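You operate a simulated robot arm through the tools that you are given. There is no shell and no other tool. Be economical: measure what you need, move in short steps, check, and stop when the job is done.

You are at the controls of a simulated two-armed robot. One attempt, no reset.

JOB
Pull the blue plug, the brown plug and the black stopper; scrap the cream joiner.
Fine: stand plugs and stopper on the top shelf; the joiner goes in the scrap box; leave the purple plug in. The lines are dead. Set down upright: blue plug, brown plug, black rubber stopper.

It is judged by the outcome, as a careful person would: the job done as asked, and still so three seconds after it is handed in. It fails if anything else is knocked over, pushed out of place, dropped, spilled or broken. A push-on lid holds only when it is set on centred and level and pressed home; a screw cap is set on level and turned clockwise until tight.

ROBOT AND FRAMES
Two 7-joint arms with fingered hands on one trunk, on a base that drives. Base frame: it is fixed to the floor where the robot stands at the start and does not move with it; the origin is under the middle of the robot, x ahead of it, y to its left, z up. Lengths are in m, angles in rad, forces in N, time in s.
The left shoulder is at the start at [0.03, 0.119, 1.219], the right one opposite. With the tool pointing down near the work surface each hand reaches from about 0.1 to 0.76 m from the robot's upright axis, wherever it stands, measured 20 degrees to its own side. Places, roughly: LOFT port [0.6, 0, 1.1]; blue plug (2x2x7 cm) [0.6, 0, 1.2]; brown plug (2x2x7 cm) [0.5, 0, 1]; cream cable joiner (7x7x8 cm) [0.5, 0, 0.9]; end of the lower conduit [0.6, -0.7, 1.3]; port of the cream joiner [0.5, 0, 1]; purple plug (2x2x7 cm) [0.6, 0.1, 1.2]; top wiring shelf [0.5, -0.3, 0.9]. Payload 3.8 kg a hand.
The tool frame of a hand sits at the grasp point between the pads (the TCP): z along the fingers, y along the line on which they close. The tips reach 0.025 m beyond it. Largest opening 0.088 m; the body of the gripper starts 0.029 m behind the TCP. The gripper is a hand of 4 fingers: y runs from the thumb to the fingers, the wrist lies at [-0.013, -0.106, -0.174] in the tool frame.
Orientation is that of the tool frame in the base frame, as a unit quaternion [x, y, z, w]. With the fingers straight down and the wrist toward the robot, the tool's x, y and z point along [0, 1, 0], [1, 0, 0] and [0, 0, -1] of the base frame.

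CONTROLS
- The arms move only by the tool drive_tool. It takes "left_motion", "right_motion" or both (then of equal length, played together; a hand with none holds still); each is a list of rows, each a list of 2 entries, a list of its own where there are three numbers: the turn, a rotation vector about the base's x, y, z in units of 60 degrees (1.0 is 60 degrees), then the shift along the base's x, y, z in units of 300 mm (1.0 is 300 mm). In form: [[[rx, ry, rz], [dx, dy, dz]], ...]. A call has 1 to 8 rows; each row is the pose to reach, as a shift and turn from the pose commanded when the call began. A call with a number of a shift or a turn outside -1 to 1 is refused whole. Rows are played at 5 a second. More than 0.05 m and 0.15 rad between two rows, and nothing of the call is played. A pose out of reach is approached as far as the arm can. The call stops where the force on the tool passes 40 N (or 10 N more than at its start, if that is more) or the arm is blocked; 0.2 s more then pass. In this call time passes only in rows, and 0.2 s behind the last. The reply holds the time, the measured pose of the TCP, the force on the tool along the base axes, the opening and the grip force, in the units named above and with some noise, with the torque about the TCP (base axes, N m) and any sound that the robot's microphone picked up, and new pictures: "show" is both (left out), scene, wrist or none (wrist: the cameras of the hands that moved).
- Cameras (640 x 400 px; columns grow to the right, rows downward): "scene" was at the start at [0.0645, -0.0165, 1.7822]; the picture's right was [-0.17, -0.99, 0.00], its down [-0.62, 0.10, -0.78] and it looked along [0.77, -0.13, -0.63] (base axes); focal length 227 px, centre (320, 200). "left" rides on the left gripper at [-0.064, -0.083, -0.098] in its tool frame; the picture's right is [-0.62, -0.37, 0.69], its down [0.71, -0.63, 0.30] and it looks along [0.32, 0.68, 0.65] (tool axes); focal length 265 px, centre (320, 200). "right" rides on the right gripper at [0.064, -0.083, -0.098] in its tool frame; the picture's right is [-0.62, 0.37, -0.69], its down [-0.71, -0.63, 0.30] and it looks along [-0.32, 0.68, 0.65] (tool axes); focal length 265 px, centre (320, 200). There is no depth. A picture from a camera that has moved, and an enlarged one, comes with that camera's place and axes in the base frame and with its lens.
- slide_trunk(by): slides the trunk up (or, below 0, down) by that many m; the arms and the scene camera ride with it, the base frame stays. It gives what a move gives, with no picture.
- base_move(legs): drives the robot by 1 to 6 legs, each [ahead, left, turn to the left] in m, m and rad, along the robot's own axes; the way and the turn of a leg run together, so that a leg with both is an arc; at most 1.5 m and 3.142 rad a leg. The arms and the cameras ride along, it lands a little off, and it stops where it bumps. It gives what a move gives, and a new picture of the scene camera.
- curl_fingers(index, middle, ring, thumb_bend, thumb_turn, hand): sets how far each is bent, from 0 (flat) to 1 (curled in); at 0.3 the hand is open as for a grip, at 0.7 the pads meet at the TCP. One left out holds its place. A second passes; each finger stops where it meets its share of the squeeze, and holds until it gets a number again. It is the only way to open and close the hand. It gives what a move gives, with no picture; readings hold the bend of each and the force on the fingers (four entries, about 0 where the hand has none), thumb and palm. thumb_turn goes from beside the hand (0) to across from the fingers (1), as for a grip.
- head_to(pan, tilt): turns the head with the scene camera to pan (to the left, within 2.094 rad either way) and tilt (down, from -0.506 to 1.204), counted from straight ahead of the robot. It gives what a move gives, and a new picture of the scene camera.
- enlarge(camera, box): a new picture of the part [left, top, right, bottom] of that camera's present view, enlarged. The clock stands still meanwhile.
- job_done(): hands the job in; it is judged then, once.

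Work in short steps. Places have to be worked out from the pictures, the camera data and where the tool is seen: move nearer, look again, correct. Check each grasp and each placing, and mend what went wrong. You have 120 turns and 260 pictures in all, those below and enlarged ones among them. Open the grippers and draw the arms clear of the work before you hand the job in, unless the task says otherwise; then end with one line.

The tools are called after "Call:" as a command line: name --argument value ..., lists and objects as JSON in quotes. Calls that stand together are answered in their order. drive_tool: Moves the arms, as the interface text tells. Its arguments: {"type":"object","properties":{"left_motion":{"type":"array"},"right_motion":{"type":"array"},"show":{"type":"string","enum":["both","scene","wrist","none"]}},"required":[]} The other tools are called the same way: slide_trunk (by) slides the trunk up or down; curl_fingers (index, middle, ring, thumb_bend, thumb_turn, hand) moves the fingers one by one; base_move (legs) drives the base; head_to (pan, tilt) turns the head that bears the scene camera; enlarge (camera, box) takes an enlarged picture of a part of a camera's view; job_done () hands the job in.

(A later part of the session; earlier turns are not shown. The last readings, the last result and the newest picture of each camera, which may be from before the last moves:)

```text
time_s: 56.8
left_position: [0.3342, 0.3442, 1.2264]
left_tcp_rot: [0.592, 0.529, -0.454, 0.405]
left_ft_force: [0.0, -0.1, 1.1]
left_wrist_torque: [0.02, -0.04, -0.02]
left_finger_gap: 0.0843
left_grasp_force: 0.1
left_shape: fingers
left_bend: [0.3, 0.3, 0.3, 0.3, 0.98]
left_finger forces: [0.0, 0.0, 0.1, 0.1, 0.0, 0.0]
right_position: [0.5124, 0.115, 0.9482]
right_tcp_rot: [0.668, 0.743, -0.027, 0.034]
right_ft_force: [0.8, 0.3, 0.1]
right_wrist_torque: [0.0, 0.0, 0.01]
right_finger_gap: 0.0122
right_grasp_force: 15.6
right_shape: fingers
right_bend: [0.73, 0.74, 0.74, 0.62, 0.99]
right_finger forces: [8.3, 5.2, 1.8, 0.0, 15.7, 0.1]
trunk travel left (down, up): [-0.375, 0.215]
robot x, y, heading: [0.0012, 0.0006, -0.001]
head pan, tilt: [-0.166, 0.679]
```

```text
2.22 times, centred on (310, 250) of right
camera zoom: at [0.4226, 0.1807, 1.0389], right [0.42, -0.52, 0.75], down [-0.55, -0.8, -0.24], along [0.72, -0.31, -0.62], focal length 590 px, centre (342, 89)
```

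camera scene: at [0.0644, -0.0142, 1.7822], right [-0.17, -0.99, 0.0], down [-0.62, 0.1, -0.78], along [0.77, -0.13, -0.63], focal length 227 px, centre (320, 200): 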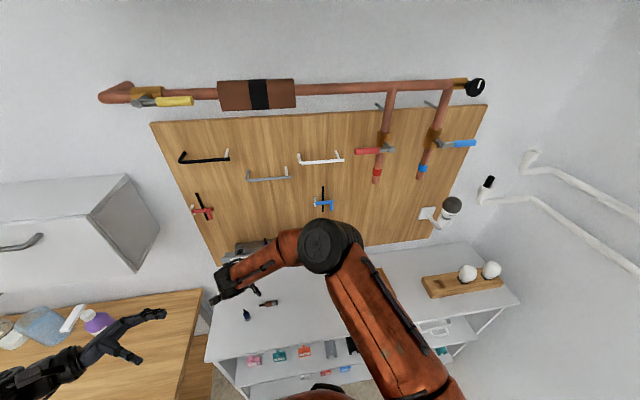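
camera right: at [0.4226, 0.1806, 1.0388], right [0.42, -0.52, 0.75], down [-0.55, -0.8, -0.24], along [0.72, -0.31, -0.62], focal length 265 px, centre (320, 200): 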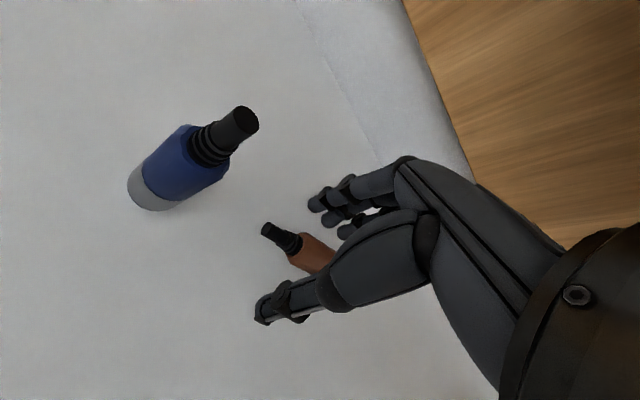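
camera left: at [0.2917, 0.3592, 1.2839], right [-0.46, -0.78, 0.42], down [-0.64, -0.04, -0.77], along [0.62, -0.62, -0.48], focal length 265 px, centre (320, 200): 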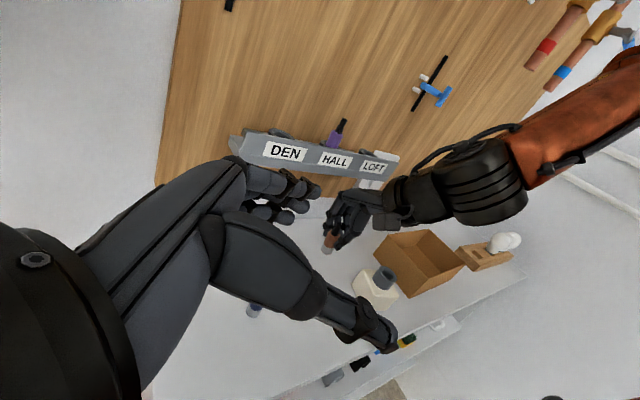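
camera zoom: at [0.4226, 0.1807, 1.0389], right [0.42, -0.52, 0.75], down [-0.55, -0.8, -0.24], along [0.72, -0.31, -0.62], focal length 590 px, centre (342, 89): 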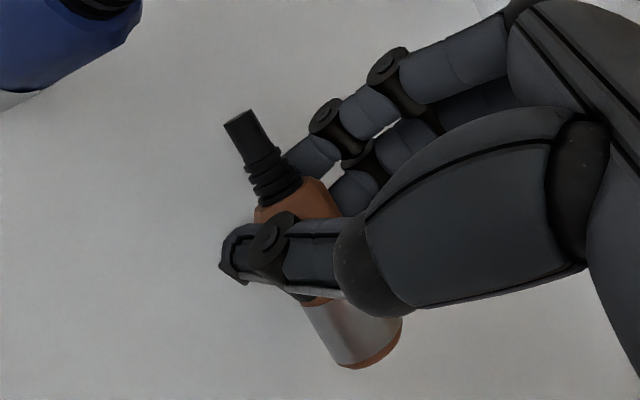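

That's a firm grip with all the fingers. I'm lifting and then rotating the plug upright about the axis perpendicular to it.

Call:
drive_tool --right_motion '[[[0, 0, 0], [0, 0, 0.06]], [[0, 0, 0], [-0.05, -0.05, 0.2]], [[0, 0, 0], [-0.1, -0.1, 0.33]], [[0, 0, 0], [-0.15, -0.12, 0.45]]]' --show "none"

Call:
drive_tool --right_motion '[[[0.124, -0.017, 0], [0, 0, 0]], [[0.248, -0.035, 0], [0, 0, 0]], [[0.371, -0.052, 0], [0, 0, 0]], [[0.495, -0.07, 0], [0, 0, 0]], [[0.619, -0.087, 0], [0, 0, 0]], [[0.743, -0.104, 0], [0, 0, 0]], [[0.866, -0.122, 0], [0, 0, 0]], [[0.99, -0.139, 0], [0, 0, 0]]]' --show "both"

```text
time_s: 57.8
left_position: [0.3337, 0.3433, 1.226]
left_tcp_rot: [0.593, 0.528, -0.454, 0.405]
left_ft_force: [0.2, 0.7, -0.2]
left_wrist_torque: [0.0, 0.0, 0.01]
left_finger_gap: 0.0844
left_grasp_force: 0.1
left_shape: fingers
left_bend: [0.3, 0.3, 0.3, 0.3, 0.98]
left_finger forces: [0.1, 0.0, 0.0, 0.0, 0.1, 0.0]
right_position: [0.4656, 0.0787, 1.0836]
right_tcp_rot: [0.669, 0.742, -0.027, 0.035]
right_ft_force: [0.2, 0.4, -0.6]
right_wrist_torque: [0.01, -0.02, 0.01]
right_finger_gap: 0.0123
right_grasp_force: 14.8
right_shape: fingers
right_bend: [0.73, 0.74, 0.74, 0.62, 0.99]
right_finger forces: [7.8, 5.4, 1.9, 0.0, 15.5, 0.0]
trunk travel left (down, up): [-0.375, 0.215]
robot x, y, heading: [-0.0023, 0.0023, 0.003]
head pan, tilt: [-0.166, 0.679]
```

```text
time_s: 59.6
left_position: [0.331, 0.3418, 1.2269]
left_tcp_rot: [0.592, 0.528, -0.454, 0.405]
left_ft_force: [-0.6, 0.1, -1.7]
left_wrist_torque: [0.0, 0.01, 0.03]
left_finger_gap: 0.0844
left_grasp_force: 0.1
left_shape: fingers
left_bend: [0.3, 0.3, 0.3, 0.3, 0.98]
left_finger forces: [0.0, 0.0, 0.0, 0.0, 0.0, 0.0]
right_position: [0.4809, 0.057, 1.0984]
right_tcp_rot: [0.593, 0.658, 0.388, -0.254]
right_ft_force: [0.8, -0.2, -0.5]
right_wrist_torque: [-0.01, -0.06, -0.02]
right_finger_gap: 0.0116
right_grasp_force: 13.6
right_shape: fingers
right_bend: [0.74, 0.74, 0.75, 0.62, 0.99]
right_finger forces: [7.5, 4.7, 1.4, 0.1, 13.8, 0.0]
right hand out of reach, approached as far as the arm can: row 5, 6, 7, 8
trunk travel left (down, up): [-0.375, 0.215]
robot x, y, heading: [0.0002, -0.0057, -0.003]
head pan, tilt: [-0.166, 0.679]
camera scene: at [0.0615, -0.0177, 1.7823], right [-0.17, -0.99, 0.0], down [-0.62, 0.1, -0.78], along [0.77, -0.13, -0.63], focal length 227 px, centre (320, 200)
camera right: at [0.3767, 0.0167, 1.1868], right [0.38, -0.93, -0.02], down [-0.46, -0.17, -0.87], along [0.8, 0.34, -0.49], focal length 265 px, centre (320, 200)
```

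scene: 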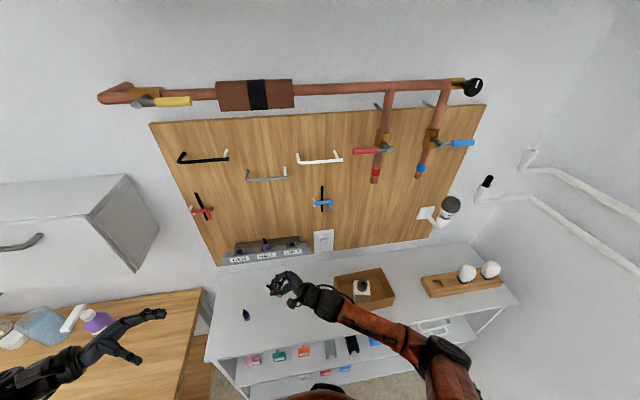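
right: 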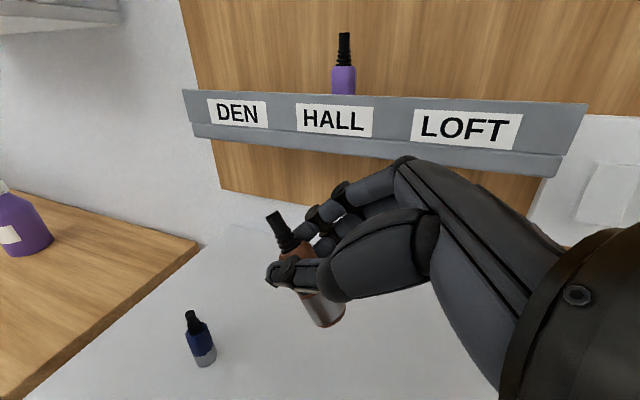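

The arm ran out of wrist range this far across. I'm moving it to the right, over the spot the joiner left free, where the reach is better.

Call:
drive_tool --right_motion '[[[0, 0, 0], [0, -0.14, 0.05]], [[0, 0, 0], [0, -0.28, 0.05]], [[0, 0, 0], [0, -0.42, 0.05]], [[0, 0, 0], [0, -0.5, 0.05]]]' --show "none"

Call:
drive_tool --right_motion '[[[0.12, -0.017, 0], [0, 0, 0]], [[0.24, -0.034, 0], [0, 0, 0]], [[0.36, -0.05, 0], [0, 0, 0]]]' --show "both"

```text
time_s: 60.6
left_position: [0.3323, 0.3427, 1.2259]
left_tcp_rot: [0.592, 0.528, -0.454, 0.406]
left_ft_force: [0.5, 0.8, -0.1]
left_wrist_torque: [0.02, 0.0, -0.04]
left_finger_gap: 0.0843
left_grasp_force: 0.1
left_shape: fingers
left_bend: [0.3, 0.3, 0.3, 0.3, 0.98]
left_finger forces: [0.0, 0.0, 0.0, 0.1, 0.0, 0.0]
right_position: [0.4824, -0.0919, 1.11]
right_tcp_rot: [0.598, 0.653, 0.391, -0.251]
right_ft_force: [-0.7, -0.3, -0.8]
right_wrist_torque: [0.03, -0.02, 0.02]
right_finger_gap: 0.0113
right_grasp_force: 13.1
right_shape: fingers
right_bend: [0.74, 0.74, 0.75, 0.62, 0.99]
right_finger forces: [7.1, 4.9, 1.3, 0.0, 13.6, 0.0]
trunk travel left (down, up): [-0.375, 0.215]
robot x, y, heading: [0.0035, -0.0009, 0.0]
head pan, tilt: [-0.166, 0.679]
```

```text
time_s: 61.4
left_position: [0.3346, 0.3435, 1.2252]
left_tcp_rot: [0.592, 0.528, -0.454, 0.405]
left_ft_force: [0.6, -0.1, 0.1]
left_wrist_torque: [-0.01, -0.02, -0.01]
left_finger_gap: 0.0845
left_grasp_force: 0.1
left_shape: fingers
left_bend: [0.3, 0.3, 0.3, 0.3, 0.98]
left_finger forces: [0.0, 0.0, 0.0, 0.1, 0.0, 0.0]
right_position: [0.4848, -0.0911, 1.1109]
right_tcp_rot: [0.532, 0.575, 0.52, -0.341]
right_ft_force: [-0.3, -0.5, -0.8]
right_wrist_torque: [-0.01, -0.01, -0.01]
right_finger_gap: 0.0114
right_grasp_force: 13.1
right_shape: fingers
right_bend: [0.74, 0.74, 0.75, 0.62, 0.99]
right_finger forces: [6.8, 4.9, 1.3, 0.0, 13.0, 0.0]
trunk travel left (down, up): [-0.375, 0.215]
robot x, y, heading: [0.0036, -0.0026, 0.005]
head pan, tilt: [-0.166, 0.679]
camera scene: at [0.0658, -0.0158, 1.7821], right [-0.17, -0.99, 0.0], down [-0.62, 0.1, -0.78], along [0.77, -0.13, -0.63], focal length 227 px, centre (320, 200)
camera right: at [0.3745, -0.1597, 1.1722], right [0.37, -0.86, -0.34], down [-0.41, 0.18, -0.89], along [0.83, 0.47, -0.29], focal length 265 px, centre (320, 200)
```

scene: 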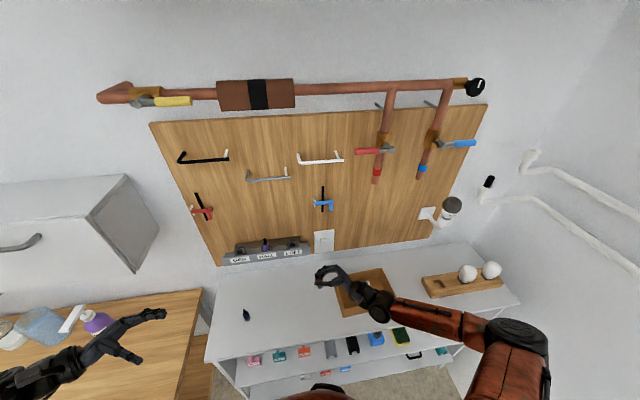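
right: 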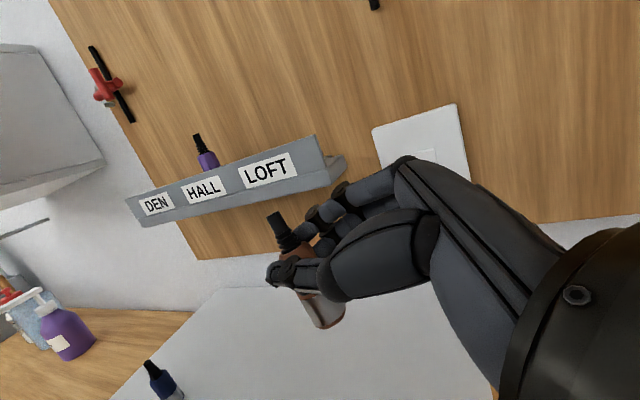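

It's nearly upright. I'll zoom in to measure the remaining tilt.

Call:
enlarge --camera "right" --box '[220, 180, 400, 340]'

Call:
enlarge --camera "left" --box '[360, 130, 480, 250]'

Call:
enlarge --camera "scene" --box '[290, 240, 390, 320]'

```text
2.50 times, centred on (310, 260) of right
camera zoom: at [0.3745, -0.1597, 1.1722], right [0.37, -0.86, -0.34], down [-0.41, 0.18, -0.89], along [0.83, 0.47, -0.29], focal length 664 px, centre (345, 50)
```

zoom: 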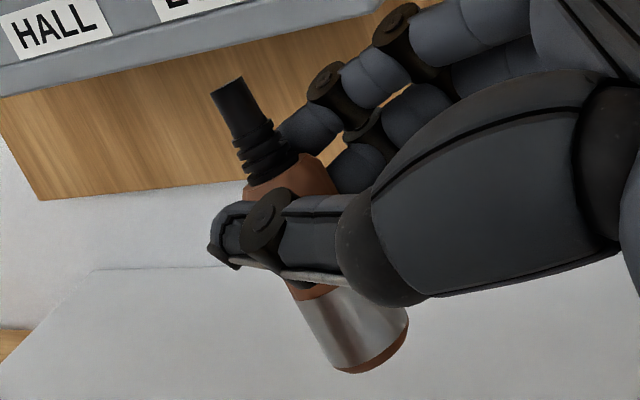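

```text
3.33 times, centred on (420, 190) of left
camera zoom: at [0.261, 0.4318, 1.3133], right [-0.46, -0.78, 0.42], down [-0.64, -0.04, -0.77], along [0.62, -0.62, -0.48], focal length 885 px, centre (-13, 233)
```

zoom: 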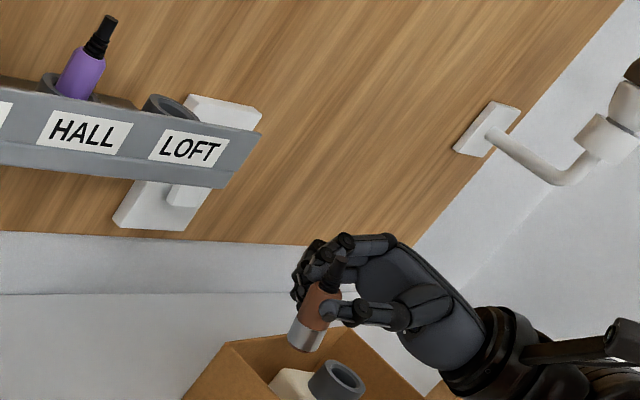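

```text
5.00 times, centred on (340, 280) of scene
camera zoom: at [0.0658, -0.0158, 1.7821], right [-0.17, -0.99, 0.0], down [-0.62, 0.1, -0.78], along [0.77, -0.13, -0.63], focal length 1135 px, centre (220, -200)
```

zoom: 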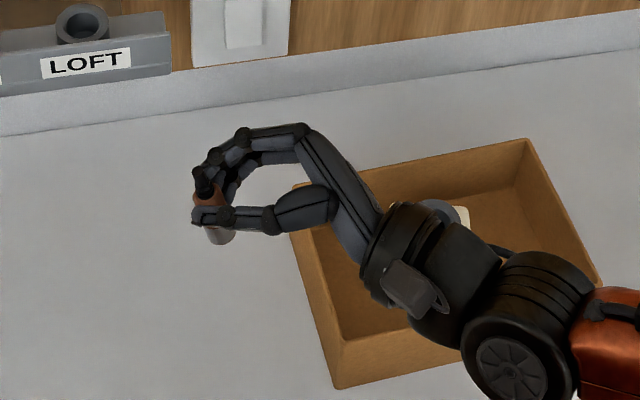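

The plug leans about 14° with its base toward −x and −y, and fixing that in place would bring the hand down onto the box. I'm yawing the hand 45° so it comes in from the front, clear of the box.

Call:
drive_tool --right_motion '[[[0, 0, -0.1], [0, 0.05, 0]], [[0, 0, -0.21], [0, 0.1, 0]], [[0, 0, -0.32], [-0.02, 0.15, 0]], [[0, 0, -0.43], [-0.04, 0.2, 0]], [[0, 0, -0.54], [-0.06, 0.2, 0]], [[0, 0, -0.65], [-0.08, 0.2, 0]], [[0, 0, -0.75], [-0.1, 0.2, 0]]]' --show "both"

```text
time_s: 63.0
left_position: [0.3351, 0.344, 1.2258]
left_tcp_rot: [0.592, 0.528, -0.454, 0.405]
left_ft_force: [-0.4, 0.5, 0.0]
left_wrist_torque: [0.01, 0.02, 0.0]
left_finger_gap: 0.0845
left_grasp_force: 0.1
left_shape: fingers
left_bend: [0.3, 0.3, 0.3, 0.3, 0.98]
left_finger forces: [0.0, 0.1, 0.0, 0.1, 0.1, 0.1]
right_position: [0.454, -0.0314, 1.1112]
right_tcp_rot: [0.711, 0.329, 0.611, -0.115]
right_ft_force: [1.4, 0.0, 0.2]
right_wrist_torque: [0.0, -0.02, 0.0]
right_finger_gap: 0.0093
right_grasp_force: 12.7
right_shape: fingers
right_bend: [0.74, 0.74, 0.75, 0.63, 0.99]
right_finger forces: [6.0, 7.8, 0.3, 0.0, 12.4, 0.1]
trunk travel left (down, up): [-0.375, 0.215]
robot x, y, heading: [0.0013, -0.0021, 0.005]
head pan, tilt: [-0.166, 0.679]
camera scene: at [0.0646, -0.0155, 1.7822], right [-0.17, -0.99, 0.0], down [-0.62, 0.1, -0.78], along [0.77, -0.13, -0.63], focal length 227 px, centre (320, 200)
camera right: at [0.3277, -0.0013, 1.1729], right [-0.35, -0.87, -0.34], down [-0.17, 0.42, -0.89], along [0.92, -0.25, -0.29], focal length 265 px, centre (320, 200)
```

scene: 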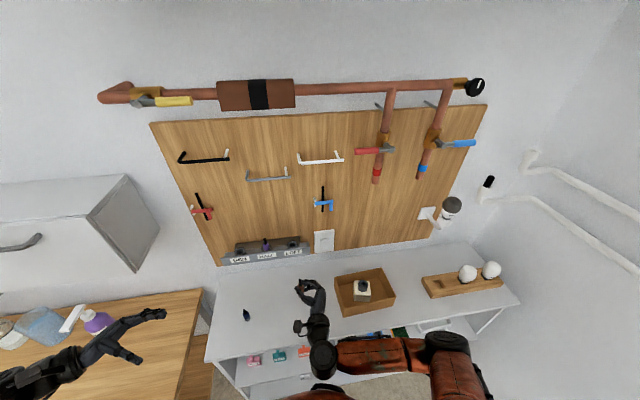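
right: 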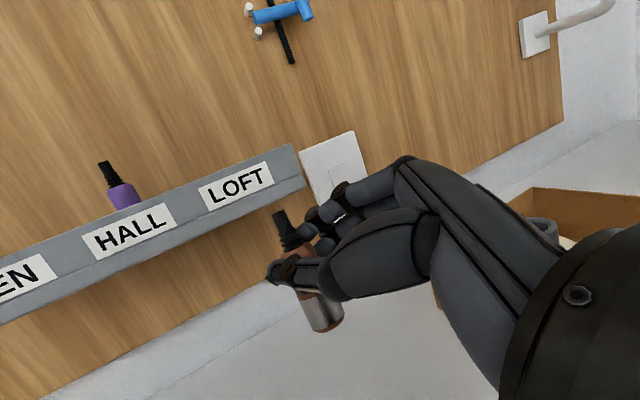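

Now I'm applying the tilt correction: base forward, about −0.25 rad about y.

Call:
drive_tool --right_motion '[[[0.015, -0.12, 0], [0, 0, 0]], [[0.03, -0.239, 0], [0, 0, 0]]]' --show "none"

Call:
enlarge --camera "right" --box '[220, 180, 400, 340]'

Call:
enlarge --camera "left" --box '[340, 150, 460, 270]'

Call:
enlarge --camera "scene" --box '[270, 250, 350, 320]'

```text
time_s: 63.6
left_position: [0.3343, 0.345, 1.2264]
left_tcp_rot: [0.592, 0.529, -0.453, 0.406]
left_ft_force: [-0.5, 1.0, 0.8]
left_wrist_torque: [0.02, 0.04, 0.02]
left_finger_gap: 0.0844
left_grasp_force: 0.1
left_shape: fingers
left_bend: [0.3, 0.3, 0.3, 0.3, 0.98]
left_finger forces: [0.1, 0.0, 0.0, 0.0, 0.0, 0.0]
right_position: [0.4543, -0.0317, 1.1117]
right_tcp_rot: [0.626, 0.332, 0.701, -0.084]
right_ft_force: [0.2, 0.2, 0.6]
right_wrist_torque: [0.0, 0.05, 0.0]
right_finger_gap: 0.0095
right_grasp_force: 13.4
right_shape: fingers
right_bend: [0.74, 0.74, 0.75, 0.63, 0.99]
right_finger forces: [6.3, 7.9, 0.4, 0.0, 12.4, 0.0]
trunk travel left (down, up): [-0.375, 0.215]
robot x, y, heading: [-0.0006, 0.002, -0.004]
head pan, tilt: [-0.166, 0.679]
```

```text
2.50 times, centred on (310, 260) of right
camera zoom: at [0.316, -0.0033, 1.1402], right [-0.25, -0.86, -0.44], down [0.06, 0.44, -0.89], along [0.97, -0.25, -0.06], focal length 664 px, centre (345, 50)
```

zoom: 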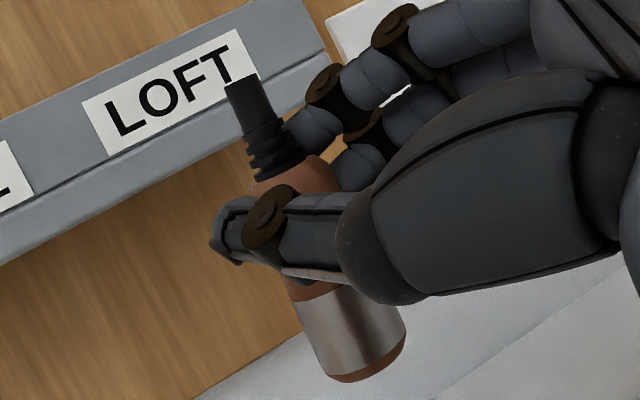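

```text
3.33 times, centred on (400, 210) of left
camera zoom: at [0.2601, 0.4316, 1.3135], right [-0.46, -0.78, 0.42], down [-0.64, -0.04, -0.77], along [0.62, -0.62, -0.48], focal length 885 px, centre (53, 167)
```

zoom: 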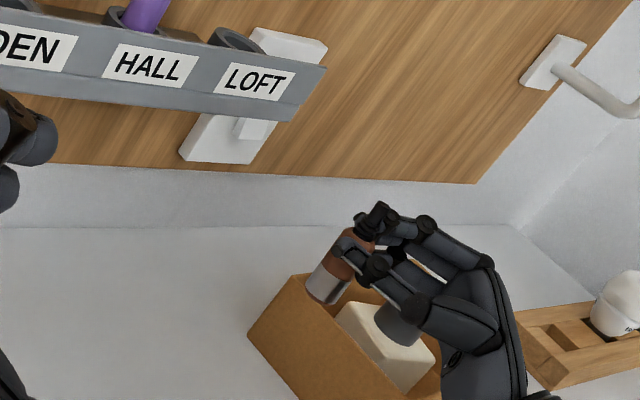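

```text
5.71 times, centred on (310, 285) of scene
camera zoom: at [0.0648, -0.016, 1.7822], right [-0.17, -0.99, 0.0], down [-0.62, 0.1, -0.78], along [0.77, -0.13, -0.63], focal length 1297 px, centre (377, -286)
```

zoom: 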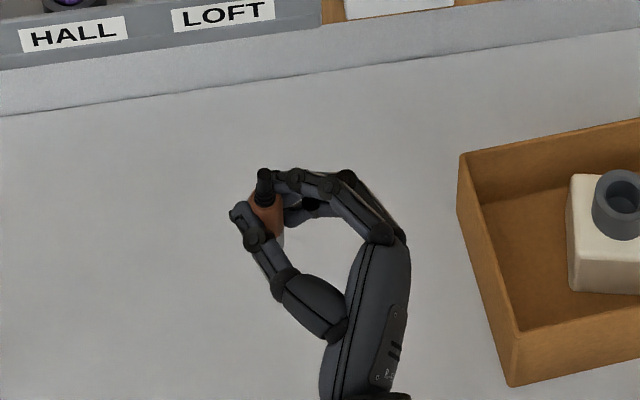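

The plug is within about 4° of vertical. The wrist sits 5 cm below the grasp point in this pose, so the hand has to stay off the shelf's front edge. I'll set the plug about 4 cm in from the edge, at x ≈ 0.405. First a trim of the tilt, then move back and part way down.

Call:
drive_tool --right_motion '[[[0.015, -0.053, 0], [-0.08, 0, 0]], [[0.015, -0.053, 0], [-0.22, 0, 0]], [[0.015, -0.053, 0], [-0.22, 0, -0.15]], [[0.015, -0.053, 0], [-0.22, 0, -0.3]], [[0.015, -0.053, 0], [-0.22, 0, -0.41]]]' --show "both"

Call:
enlarge --camera "left" --box '[340, 200, 460, 320]'

Call:
enlarge --camera "scene" --box '[270, 280, 350, 350]'

```text
time_s: 64.8
left_position: [0.3357, 0.3448, 1.2264]
left_tcp_rot: [0.591, 0.528, -0.455, 0.406]
left_ft_force: [0.0, 0.6, 0.3]
left_wrist_torque: [0.0, -0.04, -0.03]
left_finger_gap: 0.0844
left_grasp_force: 0.1
left_shape: fingers
left_bend: [0.3, 0.3, 0.3, 0.3, 0.98]
left_finger forces: [0.0, 0.0, 0.0, 0.1, 0.1, 0.0]
right_position: [0.3859, -0.0333, 0.9903]
right_tcp_rot: [0.606, 0.328, 0.72, -0.081]
right_ft_force: [0.2, -1.6, -1.0]
right_wrist_torque: [0.01, 0.02, 0.0]
right_finger_gap: 0.0088
right_grasp_force: 13.4
right_shape: fingers
right_bend: [0.74, 0.74, 0.75, 0.63, 0.99]
right_finger forces: [6.6, 7.4, 0.5, 0.0, 12.4, 0.1]
trunk travel left (down, up): [-0.375, 0.215]
robot x, y, heading: [0.0039, -0.0022, 0.004]
head pan, tilt: [-0.166, 0.679]
camera scene: at [0.0656, -0.0147, 1.7821], right [-0.17, -0.99, 0.0], down [-0.62, 0.1, -0.78], along [0.77, -0.13, -0.63], focal length 227 px, centre (320, 200)
camera right: at [0.2476, -0.0056, 1.0115], right [-0.22, -0.85, -0.47], down [0.11, 0.46, -0.88], along [0.97, -0.25, -0.01], focal length 265 px, centre (320, 200)
```

scene: 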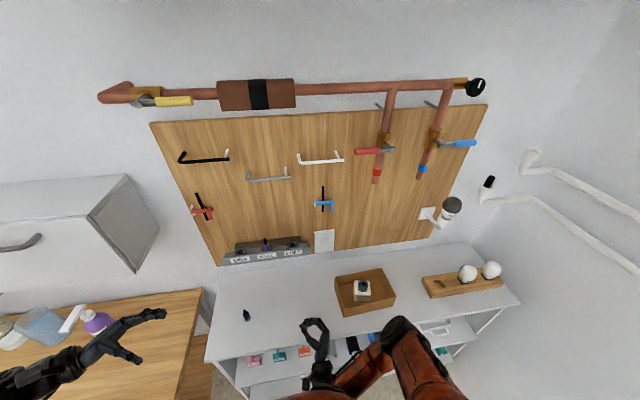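
right: 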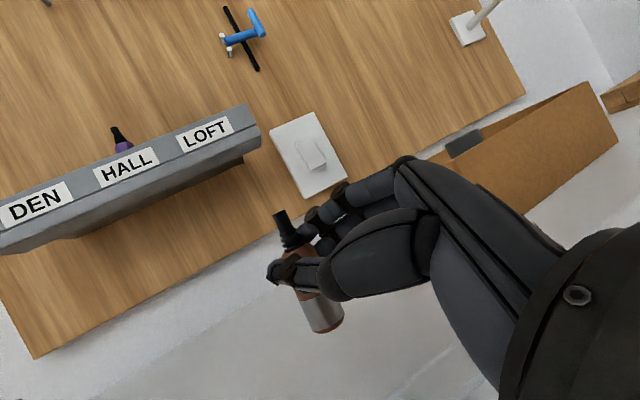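

```text
3.33 times, centred on (400, 260) of left
camera zoom: at [0.2609, 0.4325, 1.3131], right [-0.46, -0.78, 0.42], down [-0.64, -0.04, -0.77], along [0.62, -0.62, -0.48], focal length 885 px, centre (53, 0)
```

zoom: 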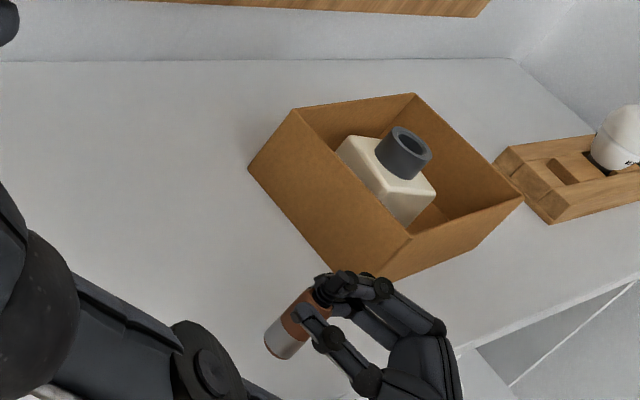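

```text
5.71 times, centred on (310, 315) of scene
camera zoom: at [0.0656, -0.0147, 1.7821], right [-0.17, -0.99, 0.0], down [-0.62, 0.1, -0.78], along [0.77, -0.13, -0.63], focal length 1297 px, centre (377, -457)
```

zoom: 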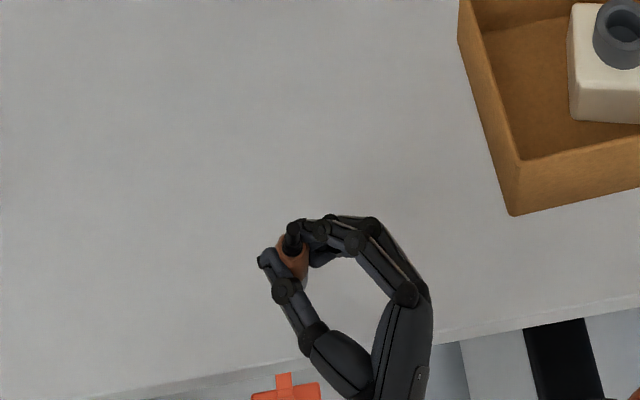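

Call:
enlarge --camera "right" --box '[250, 195, 370, 345]'

Call:
enlarge --camera "scene" --box '[290, 300, 330, 335]'

Call:
enlarge --camera "left" --box '[405, 270, 465, 330]'

```text
2.67 times, centred on (310, 270) of right
camera zoom: at [0.2476, -0.0056, 1.0115], right [-0.22, -0.85, -0.47], down [0.11, 0.46, -0.88], along [0.97, -0.25, -0.01], focal length 708 px, centre (347, 13)
```

zoom: 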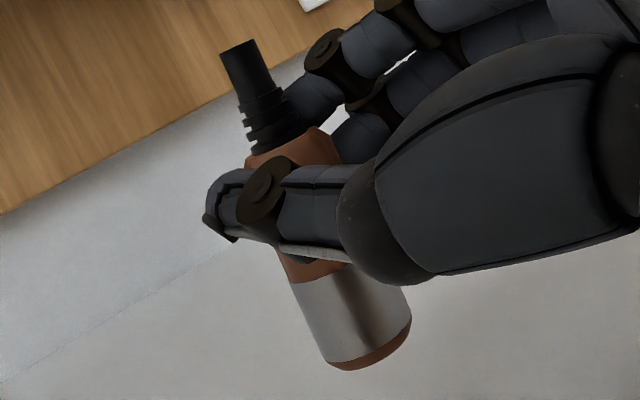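

```text
11.43 times, centred on (310, 318) of scene
camera zoom: at [0.0656, -0.0147, 1.7821], right [-0.17, -0.99, 0.0], down [-0.62, 0.1, -0.78], along [0.77, -0.13, -0.63], focal length 2594 px, centre (434, -1143)
```

zoom: 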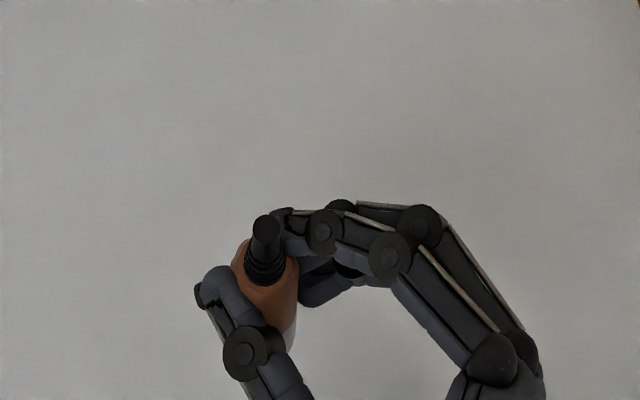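

```text
6.67 times, centred on (435, 300) of left
camera zoom: at [0.2609, 0.4325, 1.3131], right [-0.46, -0.78, 0.42], down [-0.64, -0.04, -0.77], along [0.62, -0.62, -0.48], focal length 1769 px, centre (-447, -467)
```

zoom: 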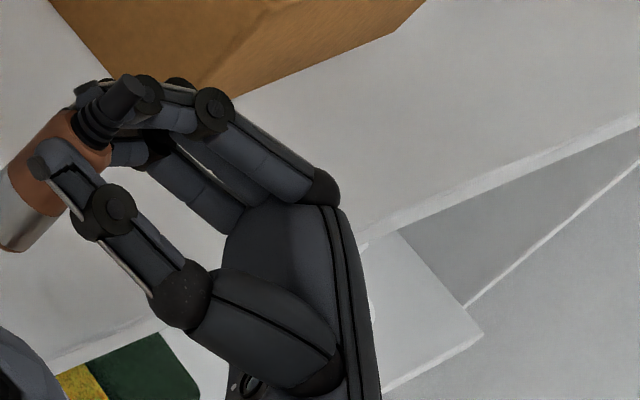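

The closer views show the base about 5° too far toward −x and 3° toward +y. I'm trimming those.

Call:
drive_tool --right_motion '[[[-0.048, -0.083, 0], [0, 0, 0]]]' --show "none"

Call:
enlarge --camera "left" --box '[385, 260, 445, 320]'

Call:
enlarge --camera "scene" --box '[290, 300, 330, 335]'

```text
time_s: 65.2
left_position: [0.3338, 0.3441, 1.2251]
left_tcp_rot: [0.592, 0.529, -0.454, 0.405]
left_ft_force: [0.4, 0.4, 0.9]
left_wrist_torque: [-0.02, 0.0, -0.02]
left_finger_gap: 0.0845
left_grasp_force: 0.0
left_shape: fingers
left_bend: [0.3, 0.3, 0.3, 0.3, 0.98]
left_finger forces: [0.0, 0.0, 0.0, 0.0, 0.0, 0.0]
right_position: [0.39, -0.0395, 0.9968]
right_tcp_rot: [0.577, 0.35, 0.737, -0.053]
right_ft_force: [0.1, 0.6, -0.3]
right_wrist_torque: [-0.04, -0.02, 0.0]
right_finger_gap: 0.0087
right_grasp_force: 14.0
right_shape: fingers
right_bend: [0.74, 0.74, 0.75, 0.63, 0.99]
right_finger forces: [6.6, 7.5, 0.5, 0.0, 12.4, 0.1]
right hand out of reach, approached as far as the arm can: row 1
trunk travel left (down, up): [-0.375, 0.215]
robot x, y, heading: [0.0008, 0.0004, 0.001]
head pan, tilt: [-0.166, 0.679]
```

```text
6.67 times, centred on (415, 290) of left
camera zoom: at [0.2603, 0.4315, 1.3135], right [-0.46, -0.78, 0.42], down [-0.64, -0.04, -0.77], along [0.62, -0.62, -0.48], focal length 1769 px, centre (-313, -400)
```

zoom: 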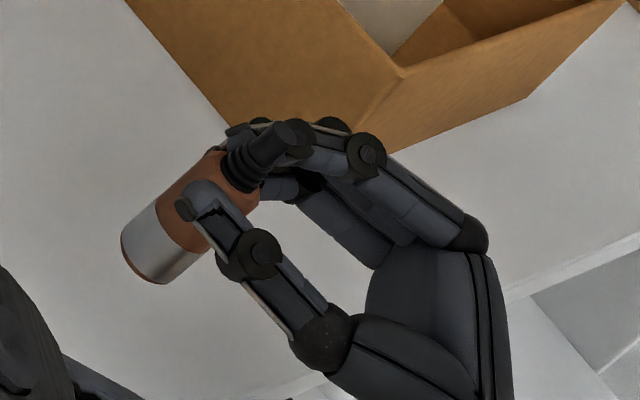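

```text
11.43 times, centred on (310, 318) of scene
camera zoom: at [0.0651, -0.0162, 1.7822], right [-0.17, -0.99, 0.0], down [-0.62, 0.1, -0.78], along [0.77, -0.13, -0.63], focal length 2594 px, centre (434, -1143)
```

zoom: 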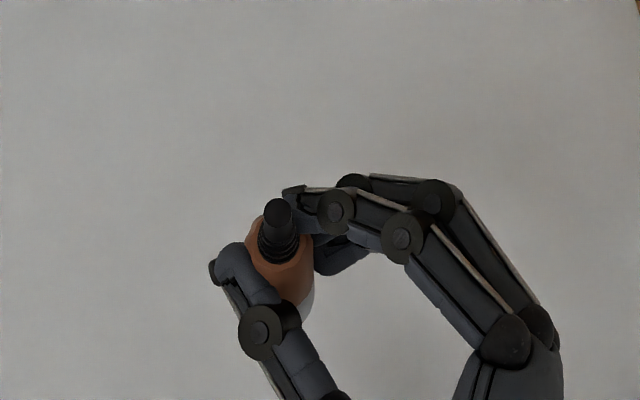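

The arm is at its limit this low. Lowering the trunk 0.15 m will level the forearm, so I'm raising both hands first and then sliding down.

Call:
drive_tool --left_motion '[[[0, 0, 0], [0, 0, 0.15]], [[0, 0, 0], [0, 0, 0.3]], [[0, 0, 0], [0, 0, 0.45]], [[0, 0, 0], [0, 0, 0.55]]]' --right_motion '[[[0, 0, 0], [0, 0, 0.15]], [[0, 0, 0], [0, 0, 0.3]], [[0, 0, 0], [0, 0, 0.45]], [[0, 0, 0], [0.03, 0, 0.55]]]' --show "none"

Call:
slide_trunk --by -0.15

Call:
enlarge --camera "scene" --box '[0, 0, 640, 400]'

```text
time_s: 66.2
left_position: [0.3349, 0.341, 1.3929]
left_tcp_rot: [0.591, 0.528, -0.455, 0.405]
left_ft_force: [0.3, 0.0, -0.6]
left_wrist_torque: [0.0, 0.02, -0.01]
left_finger_gap: 0.0844
left_grasp_force: 0.0
left_shape: fingers
left_bend: [0.3, 0.3, 0.3, 0.3, 0.98]
left_finger forces: [0.2, 0.1, 0.0, 0.0, 0.0, 0.0]
right_position: [0.4011, -0.0407, 1.1604]
right_tcp_rot: [0.576, 0.349, 0.737, -0.05]
right_ft_force: [-0.3, -0.2, -1.0]
right_wrist_torque: [-0.02, 0.03, 0.04]
right_finger_gap: 0.0086
right_grasp_force: 13.4
right_shape: fingers
right_bend: [0.74, 0.74, 0.75, 0.63, 0.99]
right_finger forces: [6.5, 7.4, 0.5, 0.0, 12.5, 0.0]
trunk travel left (down, up): [-0.375, 0.215]
robot x, y, heading: [0.0013, 0.0028, -0.004]
head pan, tilt: [-0.166, 0.679]
```

```text
time_s: 68.0
left_position: [0.3346, 0.3431, 1.2407]
left_tcp_rot: [0.592, 0.529, -0.454, 0.405]
left_ft_force: [-0.4, 0.1, -0.9]
left_wrist_torque: [0.04, 0.01, 0.01]
left_finger_gap: 0.0843
left_grasp_force: 0.0
left_shape: fingers
left_bend: [0.3, 0.3, 0.3, 0.3, 0.98]
left_finger forces: [0.0, 0.0, 0.0, 0.1, 0.0, 0.0]
right_position: [0.4018, -0.0402, 1.0104]
right_tcp_rot: [0.575, 0.349, 0.738, -0.05]
right_ft_force: [0.0, 0.1, 0.3]
right_wrist_torque: [-0.01, 0.0, -0.02]
right_finger_gap: 0.0086
right_grasp_force: 13.2
right_shape: fingers
right_bend: [0.74, 0.74, 0.75, 0.63, 0.99]
right_finger forces: [6.6, 7.4, 0.5, 0.1, 12.4, 0.1]
trunk travel left (down, up): [-0.225, 0.365]
robot x, y, heading: [-0.0006, 0.0005, 0.007]
head pan, tilt: [-0.166, 0.679]
```

```text
1.00 times, centred on (320, 200) of scene
camera zoom: at [0.0644, -0.0163, 1.6323], right [-0.17, -0.99, 0.0], down [-0.62, 0.1, -0.78], along [0.77, -0.13, -0.63], focal length 227 px, centre (320, 200)
```

zoom: 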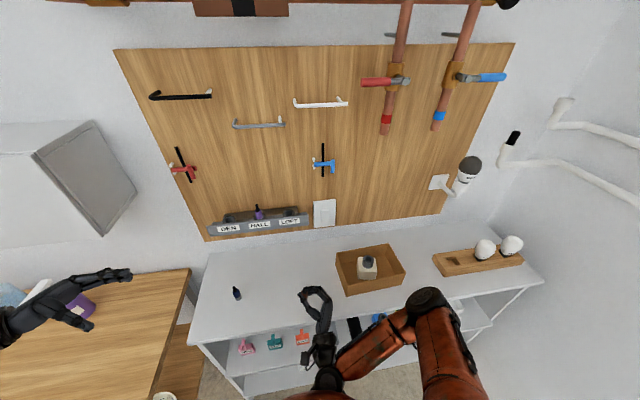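

Call:
enlarge --camera "scene" --box '[290, 275, 340, 320]'

Call:
enlarge --camera "left" --box '[380, 240, 460, 310]'

Call:
enlarge --camera "right" --box '[250, 195, 370, 345]'

```text
8.89 times, centred on (315, 298) of scene
camera zoom: at [0.0644, -0.0163, 1.6323], right [-0.17, -0.99, 0.0], down [-0.62, 0.1, -0.78], along [0.77, -0.13, -0.63], focal length 2017 px, centre (364, -667)
```

zoom: 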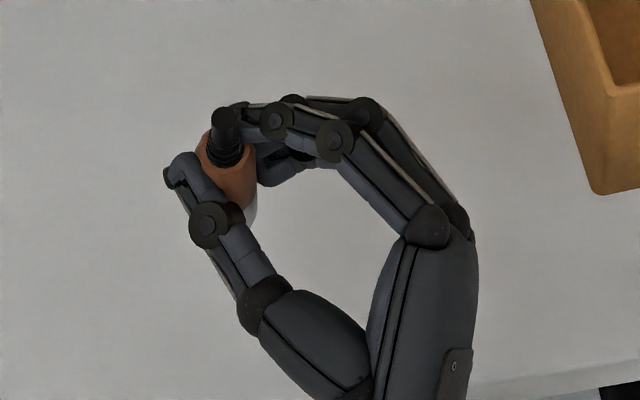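

```text
5.71 times, centred on (420, 275) of left
camera zoom: at [0.2604, 0.4304, 1.3296], right [-0.46, -0.78, 0.42], down [-0.64, -0.04, -0.77], along [0.62, -0.62, -0.48], focal length 1517 px, centre (-251, -229)
```

zoom: 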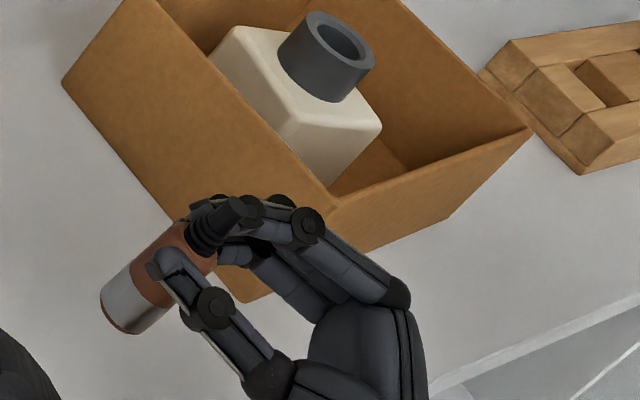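

```text
2.67 times, centred on (310, 270) of right
camera zoom: at [0.2597, -0.0118, 1.0186], right [-0.18, -0.88, -0.44], down [0.18, 0.41, -0.89], along [0.97, -0.25, 0.09], focal length 708 px, centre (347, 13)
```

zoom: 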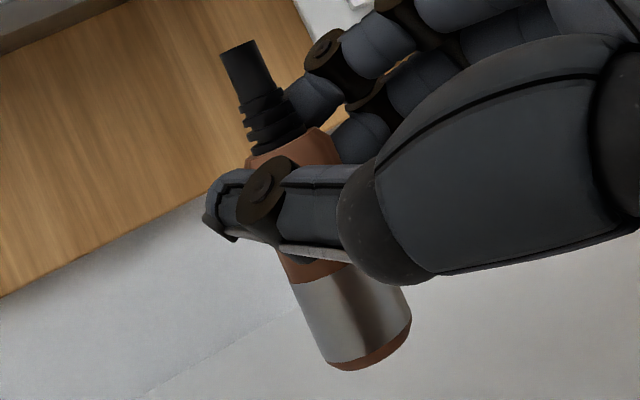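

Lean is now about +0.08 rad toward +x. I'm trimming that back and lowering to 1–2 cm above contact.

Call:
drive_tool --right_motion '[[[-0.005, 0.076, 0], [-0.03, 0, 0]], [[-0.005, 0.076, 0], [-0.045, 0, -0.06]], [[-0.005, 0.076, 0], [-0.045, 0, -0.115]]]' --show "none"

Call:
enlarge --camera "left" --box '[380, 240, 460, 310]'

Call:
enlarge --camera "right" --box '[250, 195, 370, 345]'

```text
time_s: 68.8
left_position: [0.3339, 0.3425, 1.2419]
left_tcp_rot: [0.592, 0.528, -0.454, 0.405]
left_ft_force: [0.2, 0.0, -0.8]
left_wrist_torque: [-0.01, 0.01, 0.0]
left_finger_gap: 0.0846
left_grasp_force: 0.0
left_shape: fingers
left_bend: [0.3, 0.3, 0.3, 0.3, 0.98]
left_finger forces: [0.0, 0.1, 0.0, 0.0, 0.1, 0.0]
right_position: [0.3884, -0.0409, 0.9776]
right_tcp_rot: [0.605, 0.348, 0.713, -0.061]
right_ft_force: [-0.1, -0.3, -0.1]
right_wrist_torque: [-0.02, -0.03, 0.04]
right_finger_gap: 0.0083
right_grasp_force: 12.8
right_shape: fingers
right_bend: [0.74, 0.74, 0.75, 0.63, 0.99]
right_finger forces: [6.8, 7.4, 0.4, 0.0, 12.4, 0.0]
trunk travel left (down, up): [-0.225, 0.365]
robot x, y, heading: [0.0026, 0.0014, 0.0]
head pan, tilt: [-0.166, 0.679]
```

```text
5.71 times, centred on (420, 275) of left
camera zoom: at [0.2603, 0.4304, 1.3295], right [-0.46, -0.78, 0.42], down [-0.64, -0.04, -0.77], along [0.62, -0.62, -0.48], focal length 1517 px, centre (-251, -229)
```

zoom: 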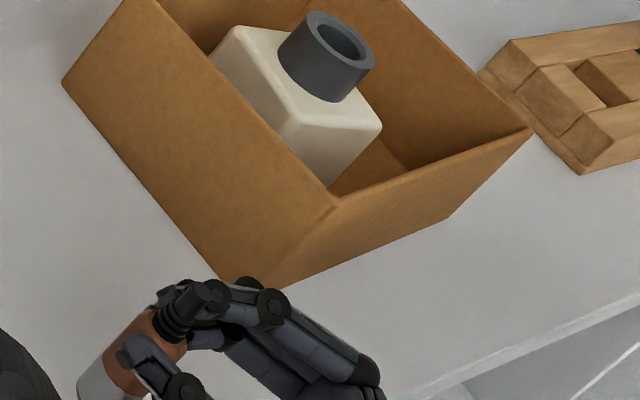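

```text
2.67 times, centred on (310, 270) of right
camera zoom: at [0.249, -0.0124, 0.9957], right [-0.22, -0.88, -0.42], down [0.12, 0.41, -0.91], along [0.97, -0.25, 0.01], focal length 708 px, centre (347, 13)
```

zoom: 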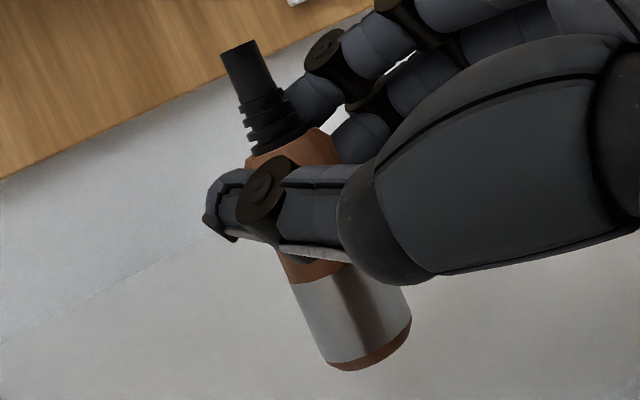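

Both views agree it's upright now. I'm lowering to contact in small steps.

Call:
drive_tool --right_motion '[[[0, 0, 0], [0, 0, -0.015]], [[0, 0, 0], [0, 0, -0.027]], [[0, 0, 0], [0, 0, -0.037]]]' --show "none"

Call:
enlarge --camera "right" --box '[250, 195, 370, 345]'

```text
time_s: 69.5
left_position: [0.3351, 0.3427, 1.2419]
left_tcp_rot: [0.592, 0.529, -0.454, 0.405]
left_ft_force: [-0.9, 0.5, 0.5]
left_wrist_torque: [0.01, 0.02, 0.0]
left_finger_gap: 0.0843
left_grasp_force: 0.0
left_shape: fingers
left_bend: [0.3, 0.3, 0.3, 0.3, 0.98]
left_finger forces: [0.0, 0.1, 0.0, 0.0, 0.0, 0.1]
right_position: [0.3879, -0.0412, 0.9668]
right_tcp_rot: [0.604, 0.348, 0.715, -0.061]
right_ft_force: [0.1, 0.2, -0.4]
right_wrist_torque: [0.0, -0.02, 0.02]
right_finger_gap: 0.0086
right_grasp_force: 13.8
right_shape: fingers
right_bend: [0.74, 0.74, 0.75, 0.63, 0.99]
right_finger forces: [6.8, 7.4, 0.6, 0.0, 12.4, 0.1]
trunk travel left (down, up): [-0.225, 0.365]
robot x, y, heading: [0.0002, 0.0028, -0.0]
head pan, tilt: [-0.166, 0.679]
```

```text
2.67 times, centred on (310, 270) of right
camera zoom: at [0.249, -0.012, 0.9849], right [-0.22, -0.88, -0.43], down [0.12, 0.41, -0.9], along [0.97, -0.25, 0.01], focal length 708 px, centre (347, 13)
```

zoom: 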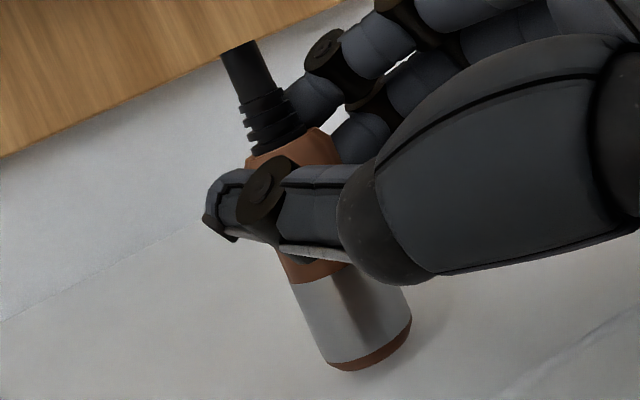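

Call:
drive_tool --right_motion '[[[0, 0, 0], [0, 0, -0.01]], [[0, 0, 0], [0, 0, -0.018]]]' --show "none"

Call:
enlarge --camera "right" --box '[250, 195, 370, 345]'

```text
time_s: 70.2
left_position: [0.3344, 0.3423, 1.2425]
left_tcp_rot: [0.592, 0.529, -0.454, 0.405]
left_ft_force: [0.6, 0.9, -0.3]
left_wrist_torque: [0.02, -0.02, 0.0]
left_finger_gap: 0.0841
left_grasp_force: 0.1
left_shape: fingers
left_bend: [0.3, 0.3, 0.3, 0.3, 0.98]
left_finger forces: [0.0, 0.1, 0.0, 0.1, 0.1, 0.0]
right_position: [0.3879, -0.0403, 0.9631]
right_tcp_rot: [0.603, 0.348, 0.716, -0.061]
right_ft_force: [0.3, -0.6, 4.2]
right_wrist_torque: [0.03, -0.09, -0.01]
right_finger_gap: 0.0082
right_grasp_force: 15.1
right_shape: fingers
right_bend: [0.74, 0.74, 0.75, 0.63, 0.99]
right_finger forces: [8.7, 7.4, 0.9, 0.0, 12.4, 0.0]
trunk travel left (down, up): [-0.225, 0.365]
robot x, y, heading: [-0.0027, 0.0017, 0.002]
head pan, tilt: [-0.166, 0.679]
```

```text
2.67 times, centred on (310, 270) of right
camera zoom: at [0.2489, -0.0115, 0.9804], right [-0.22, -0.88, -0.43], down [0.12, 0.41, -0.9], along [0.97, -0.25, 0.02], focal length 708 px, centre (347, 13)
```

zoom: 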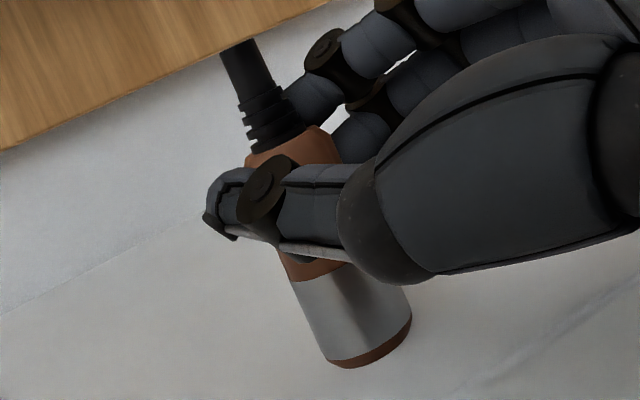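

It's in contact, and the reaction point lies under the plug's axis. I'm releasing in small even steps.

Call:
curl_fingers --hand "right" --index 0.71 --middle 0.71 --ring 0.68 --thumb_bend 0.6

Call:
enlarge --camera "right" --box '[250, 195, 370, 345]'

```text
time_s: 71.2
left_position: [0.3339, 0.3416, 1.2408]
left_tcp_rot: [0.592, 0.528, -0.454, 0.405]
left_ft_force: [0.9, -0.4, -0.5]
left_wrist_torque: [0.02, 0.02, 0.0]
left_finger_gap: 0.0848
left_grasp_force: 0.1
left_shape: fingers
left_bend: [0.3, 0.3, 0.3, 0.3, 0.98]
left_finger forces: [0.0, 0.0, 0.0, 0.0, 0.0, 0.0]
right_position: [0.3887, -0.0405, 0.9621]
right_tcp_rot: [0.604, 0.347, 0.715, -0.061]
right_ft_force: [-1.5, -0.4, 4.6]
right_wrist_torque: [0.07, -0.07, 0.0]
right_finger_gap: 0.0124
right_grasp_force: 4.1
right_shape: fingers
right_bend: [0.71, 0.71, 0.68, 0.58, 0.99]
right_finger forces: [4.5, 1.5, 0.0, 0.0, 2.3, 0.0]
trunk travel left (down, up): [-0.225, 0.365]
robot x, y, heading: [-0.0019, -0.0001, -0.003]
head pan, tilt: [-0.166, 0.679]
```

```text
2.67 times, centred on (310, 270) of right
camera zoom: at [0.2489, -0.0115, 0.9799], right [-0.22, -0.88, -0.43], down [0.12, 0.41, -0.9], along [0.97, -0.25, 0.01], focal length 708 px, centre (347, 13)
```

zoom: 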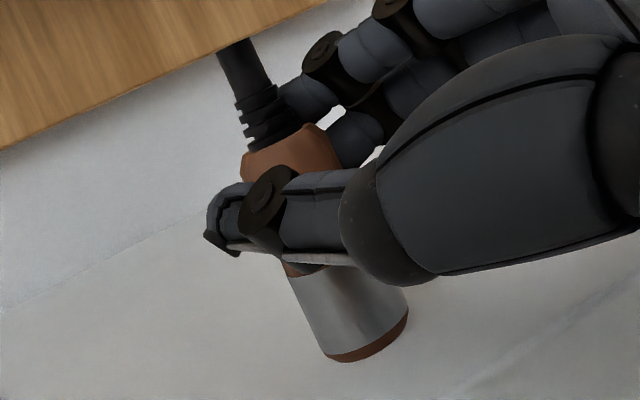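

Call:
curl_fingers --hand "right" --index 0.68 --middle 0.69 --ring 0.6 --thumb_bend 0.57

Call:
enlarge --camera "right" --box '[250, 195, 370, 345]'

```text
time_s: 72.2
left_position: [0.3339, 0.3431, 1.2417]
left_tcp_rot: [0.592, 0.529, -0.454, 0.405]
left_ft_force: [0.3, 0.0, -0.4]
left_wrist_torque: [0.01, 0.03, 0.02]
left_finger_gap: 0.0846
left_grasp_force: 0.1
left_shape: fingers
left_bend: [0.3, 0.3, 0.3, 0.3, 0.98]
left_finger forces: [0.0, 0.0, 0.0, 0.0, 0.0, 0.1]
right_position: [0.3887, -0.0406, 0.961]
right_tcp_rot: [0.604, 0.348, 0.715, -0.061]
right_ft_force: [-0.2, -0.2, 2.4]
right_wrist_torque: [0.05, 0.0, -0.02]
right_finger_gap: 0.0168
right_grasp_force: 1.5
right_shape: fingers
right_bend: [0.67, 0.69, 0.6, 0.56, 1.0]
right_finger forces: [2.5, 0.5, 0.0, 0.0, 0.5, 0.0]
trunk travel left (down, up): [-0.225, 0.365]
robot x, y, heading: [-0.0007, 0.0024, -0.001]
head pan, tilt: [-0.166, 0.679]
```

```text
2.67 times, centred on (310, 270) of right
camera zoom: at [0.2491, -0.0115, 0.9795], right [-0.22, -0.88, -0.43], down [0.12, 0.41, -0.9], along [0.97, -0.25, 0.01], focal length 708 px, centre (347, 13)
```

zoom: 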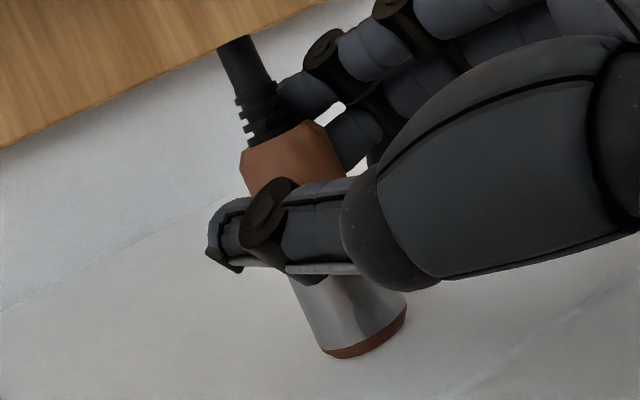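

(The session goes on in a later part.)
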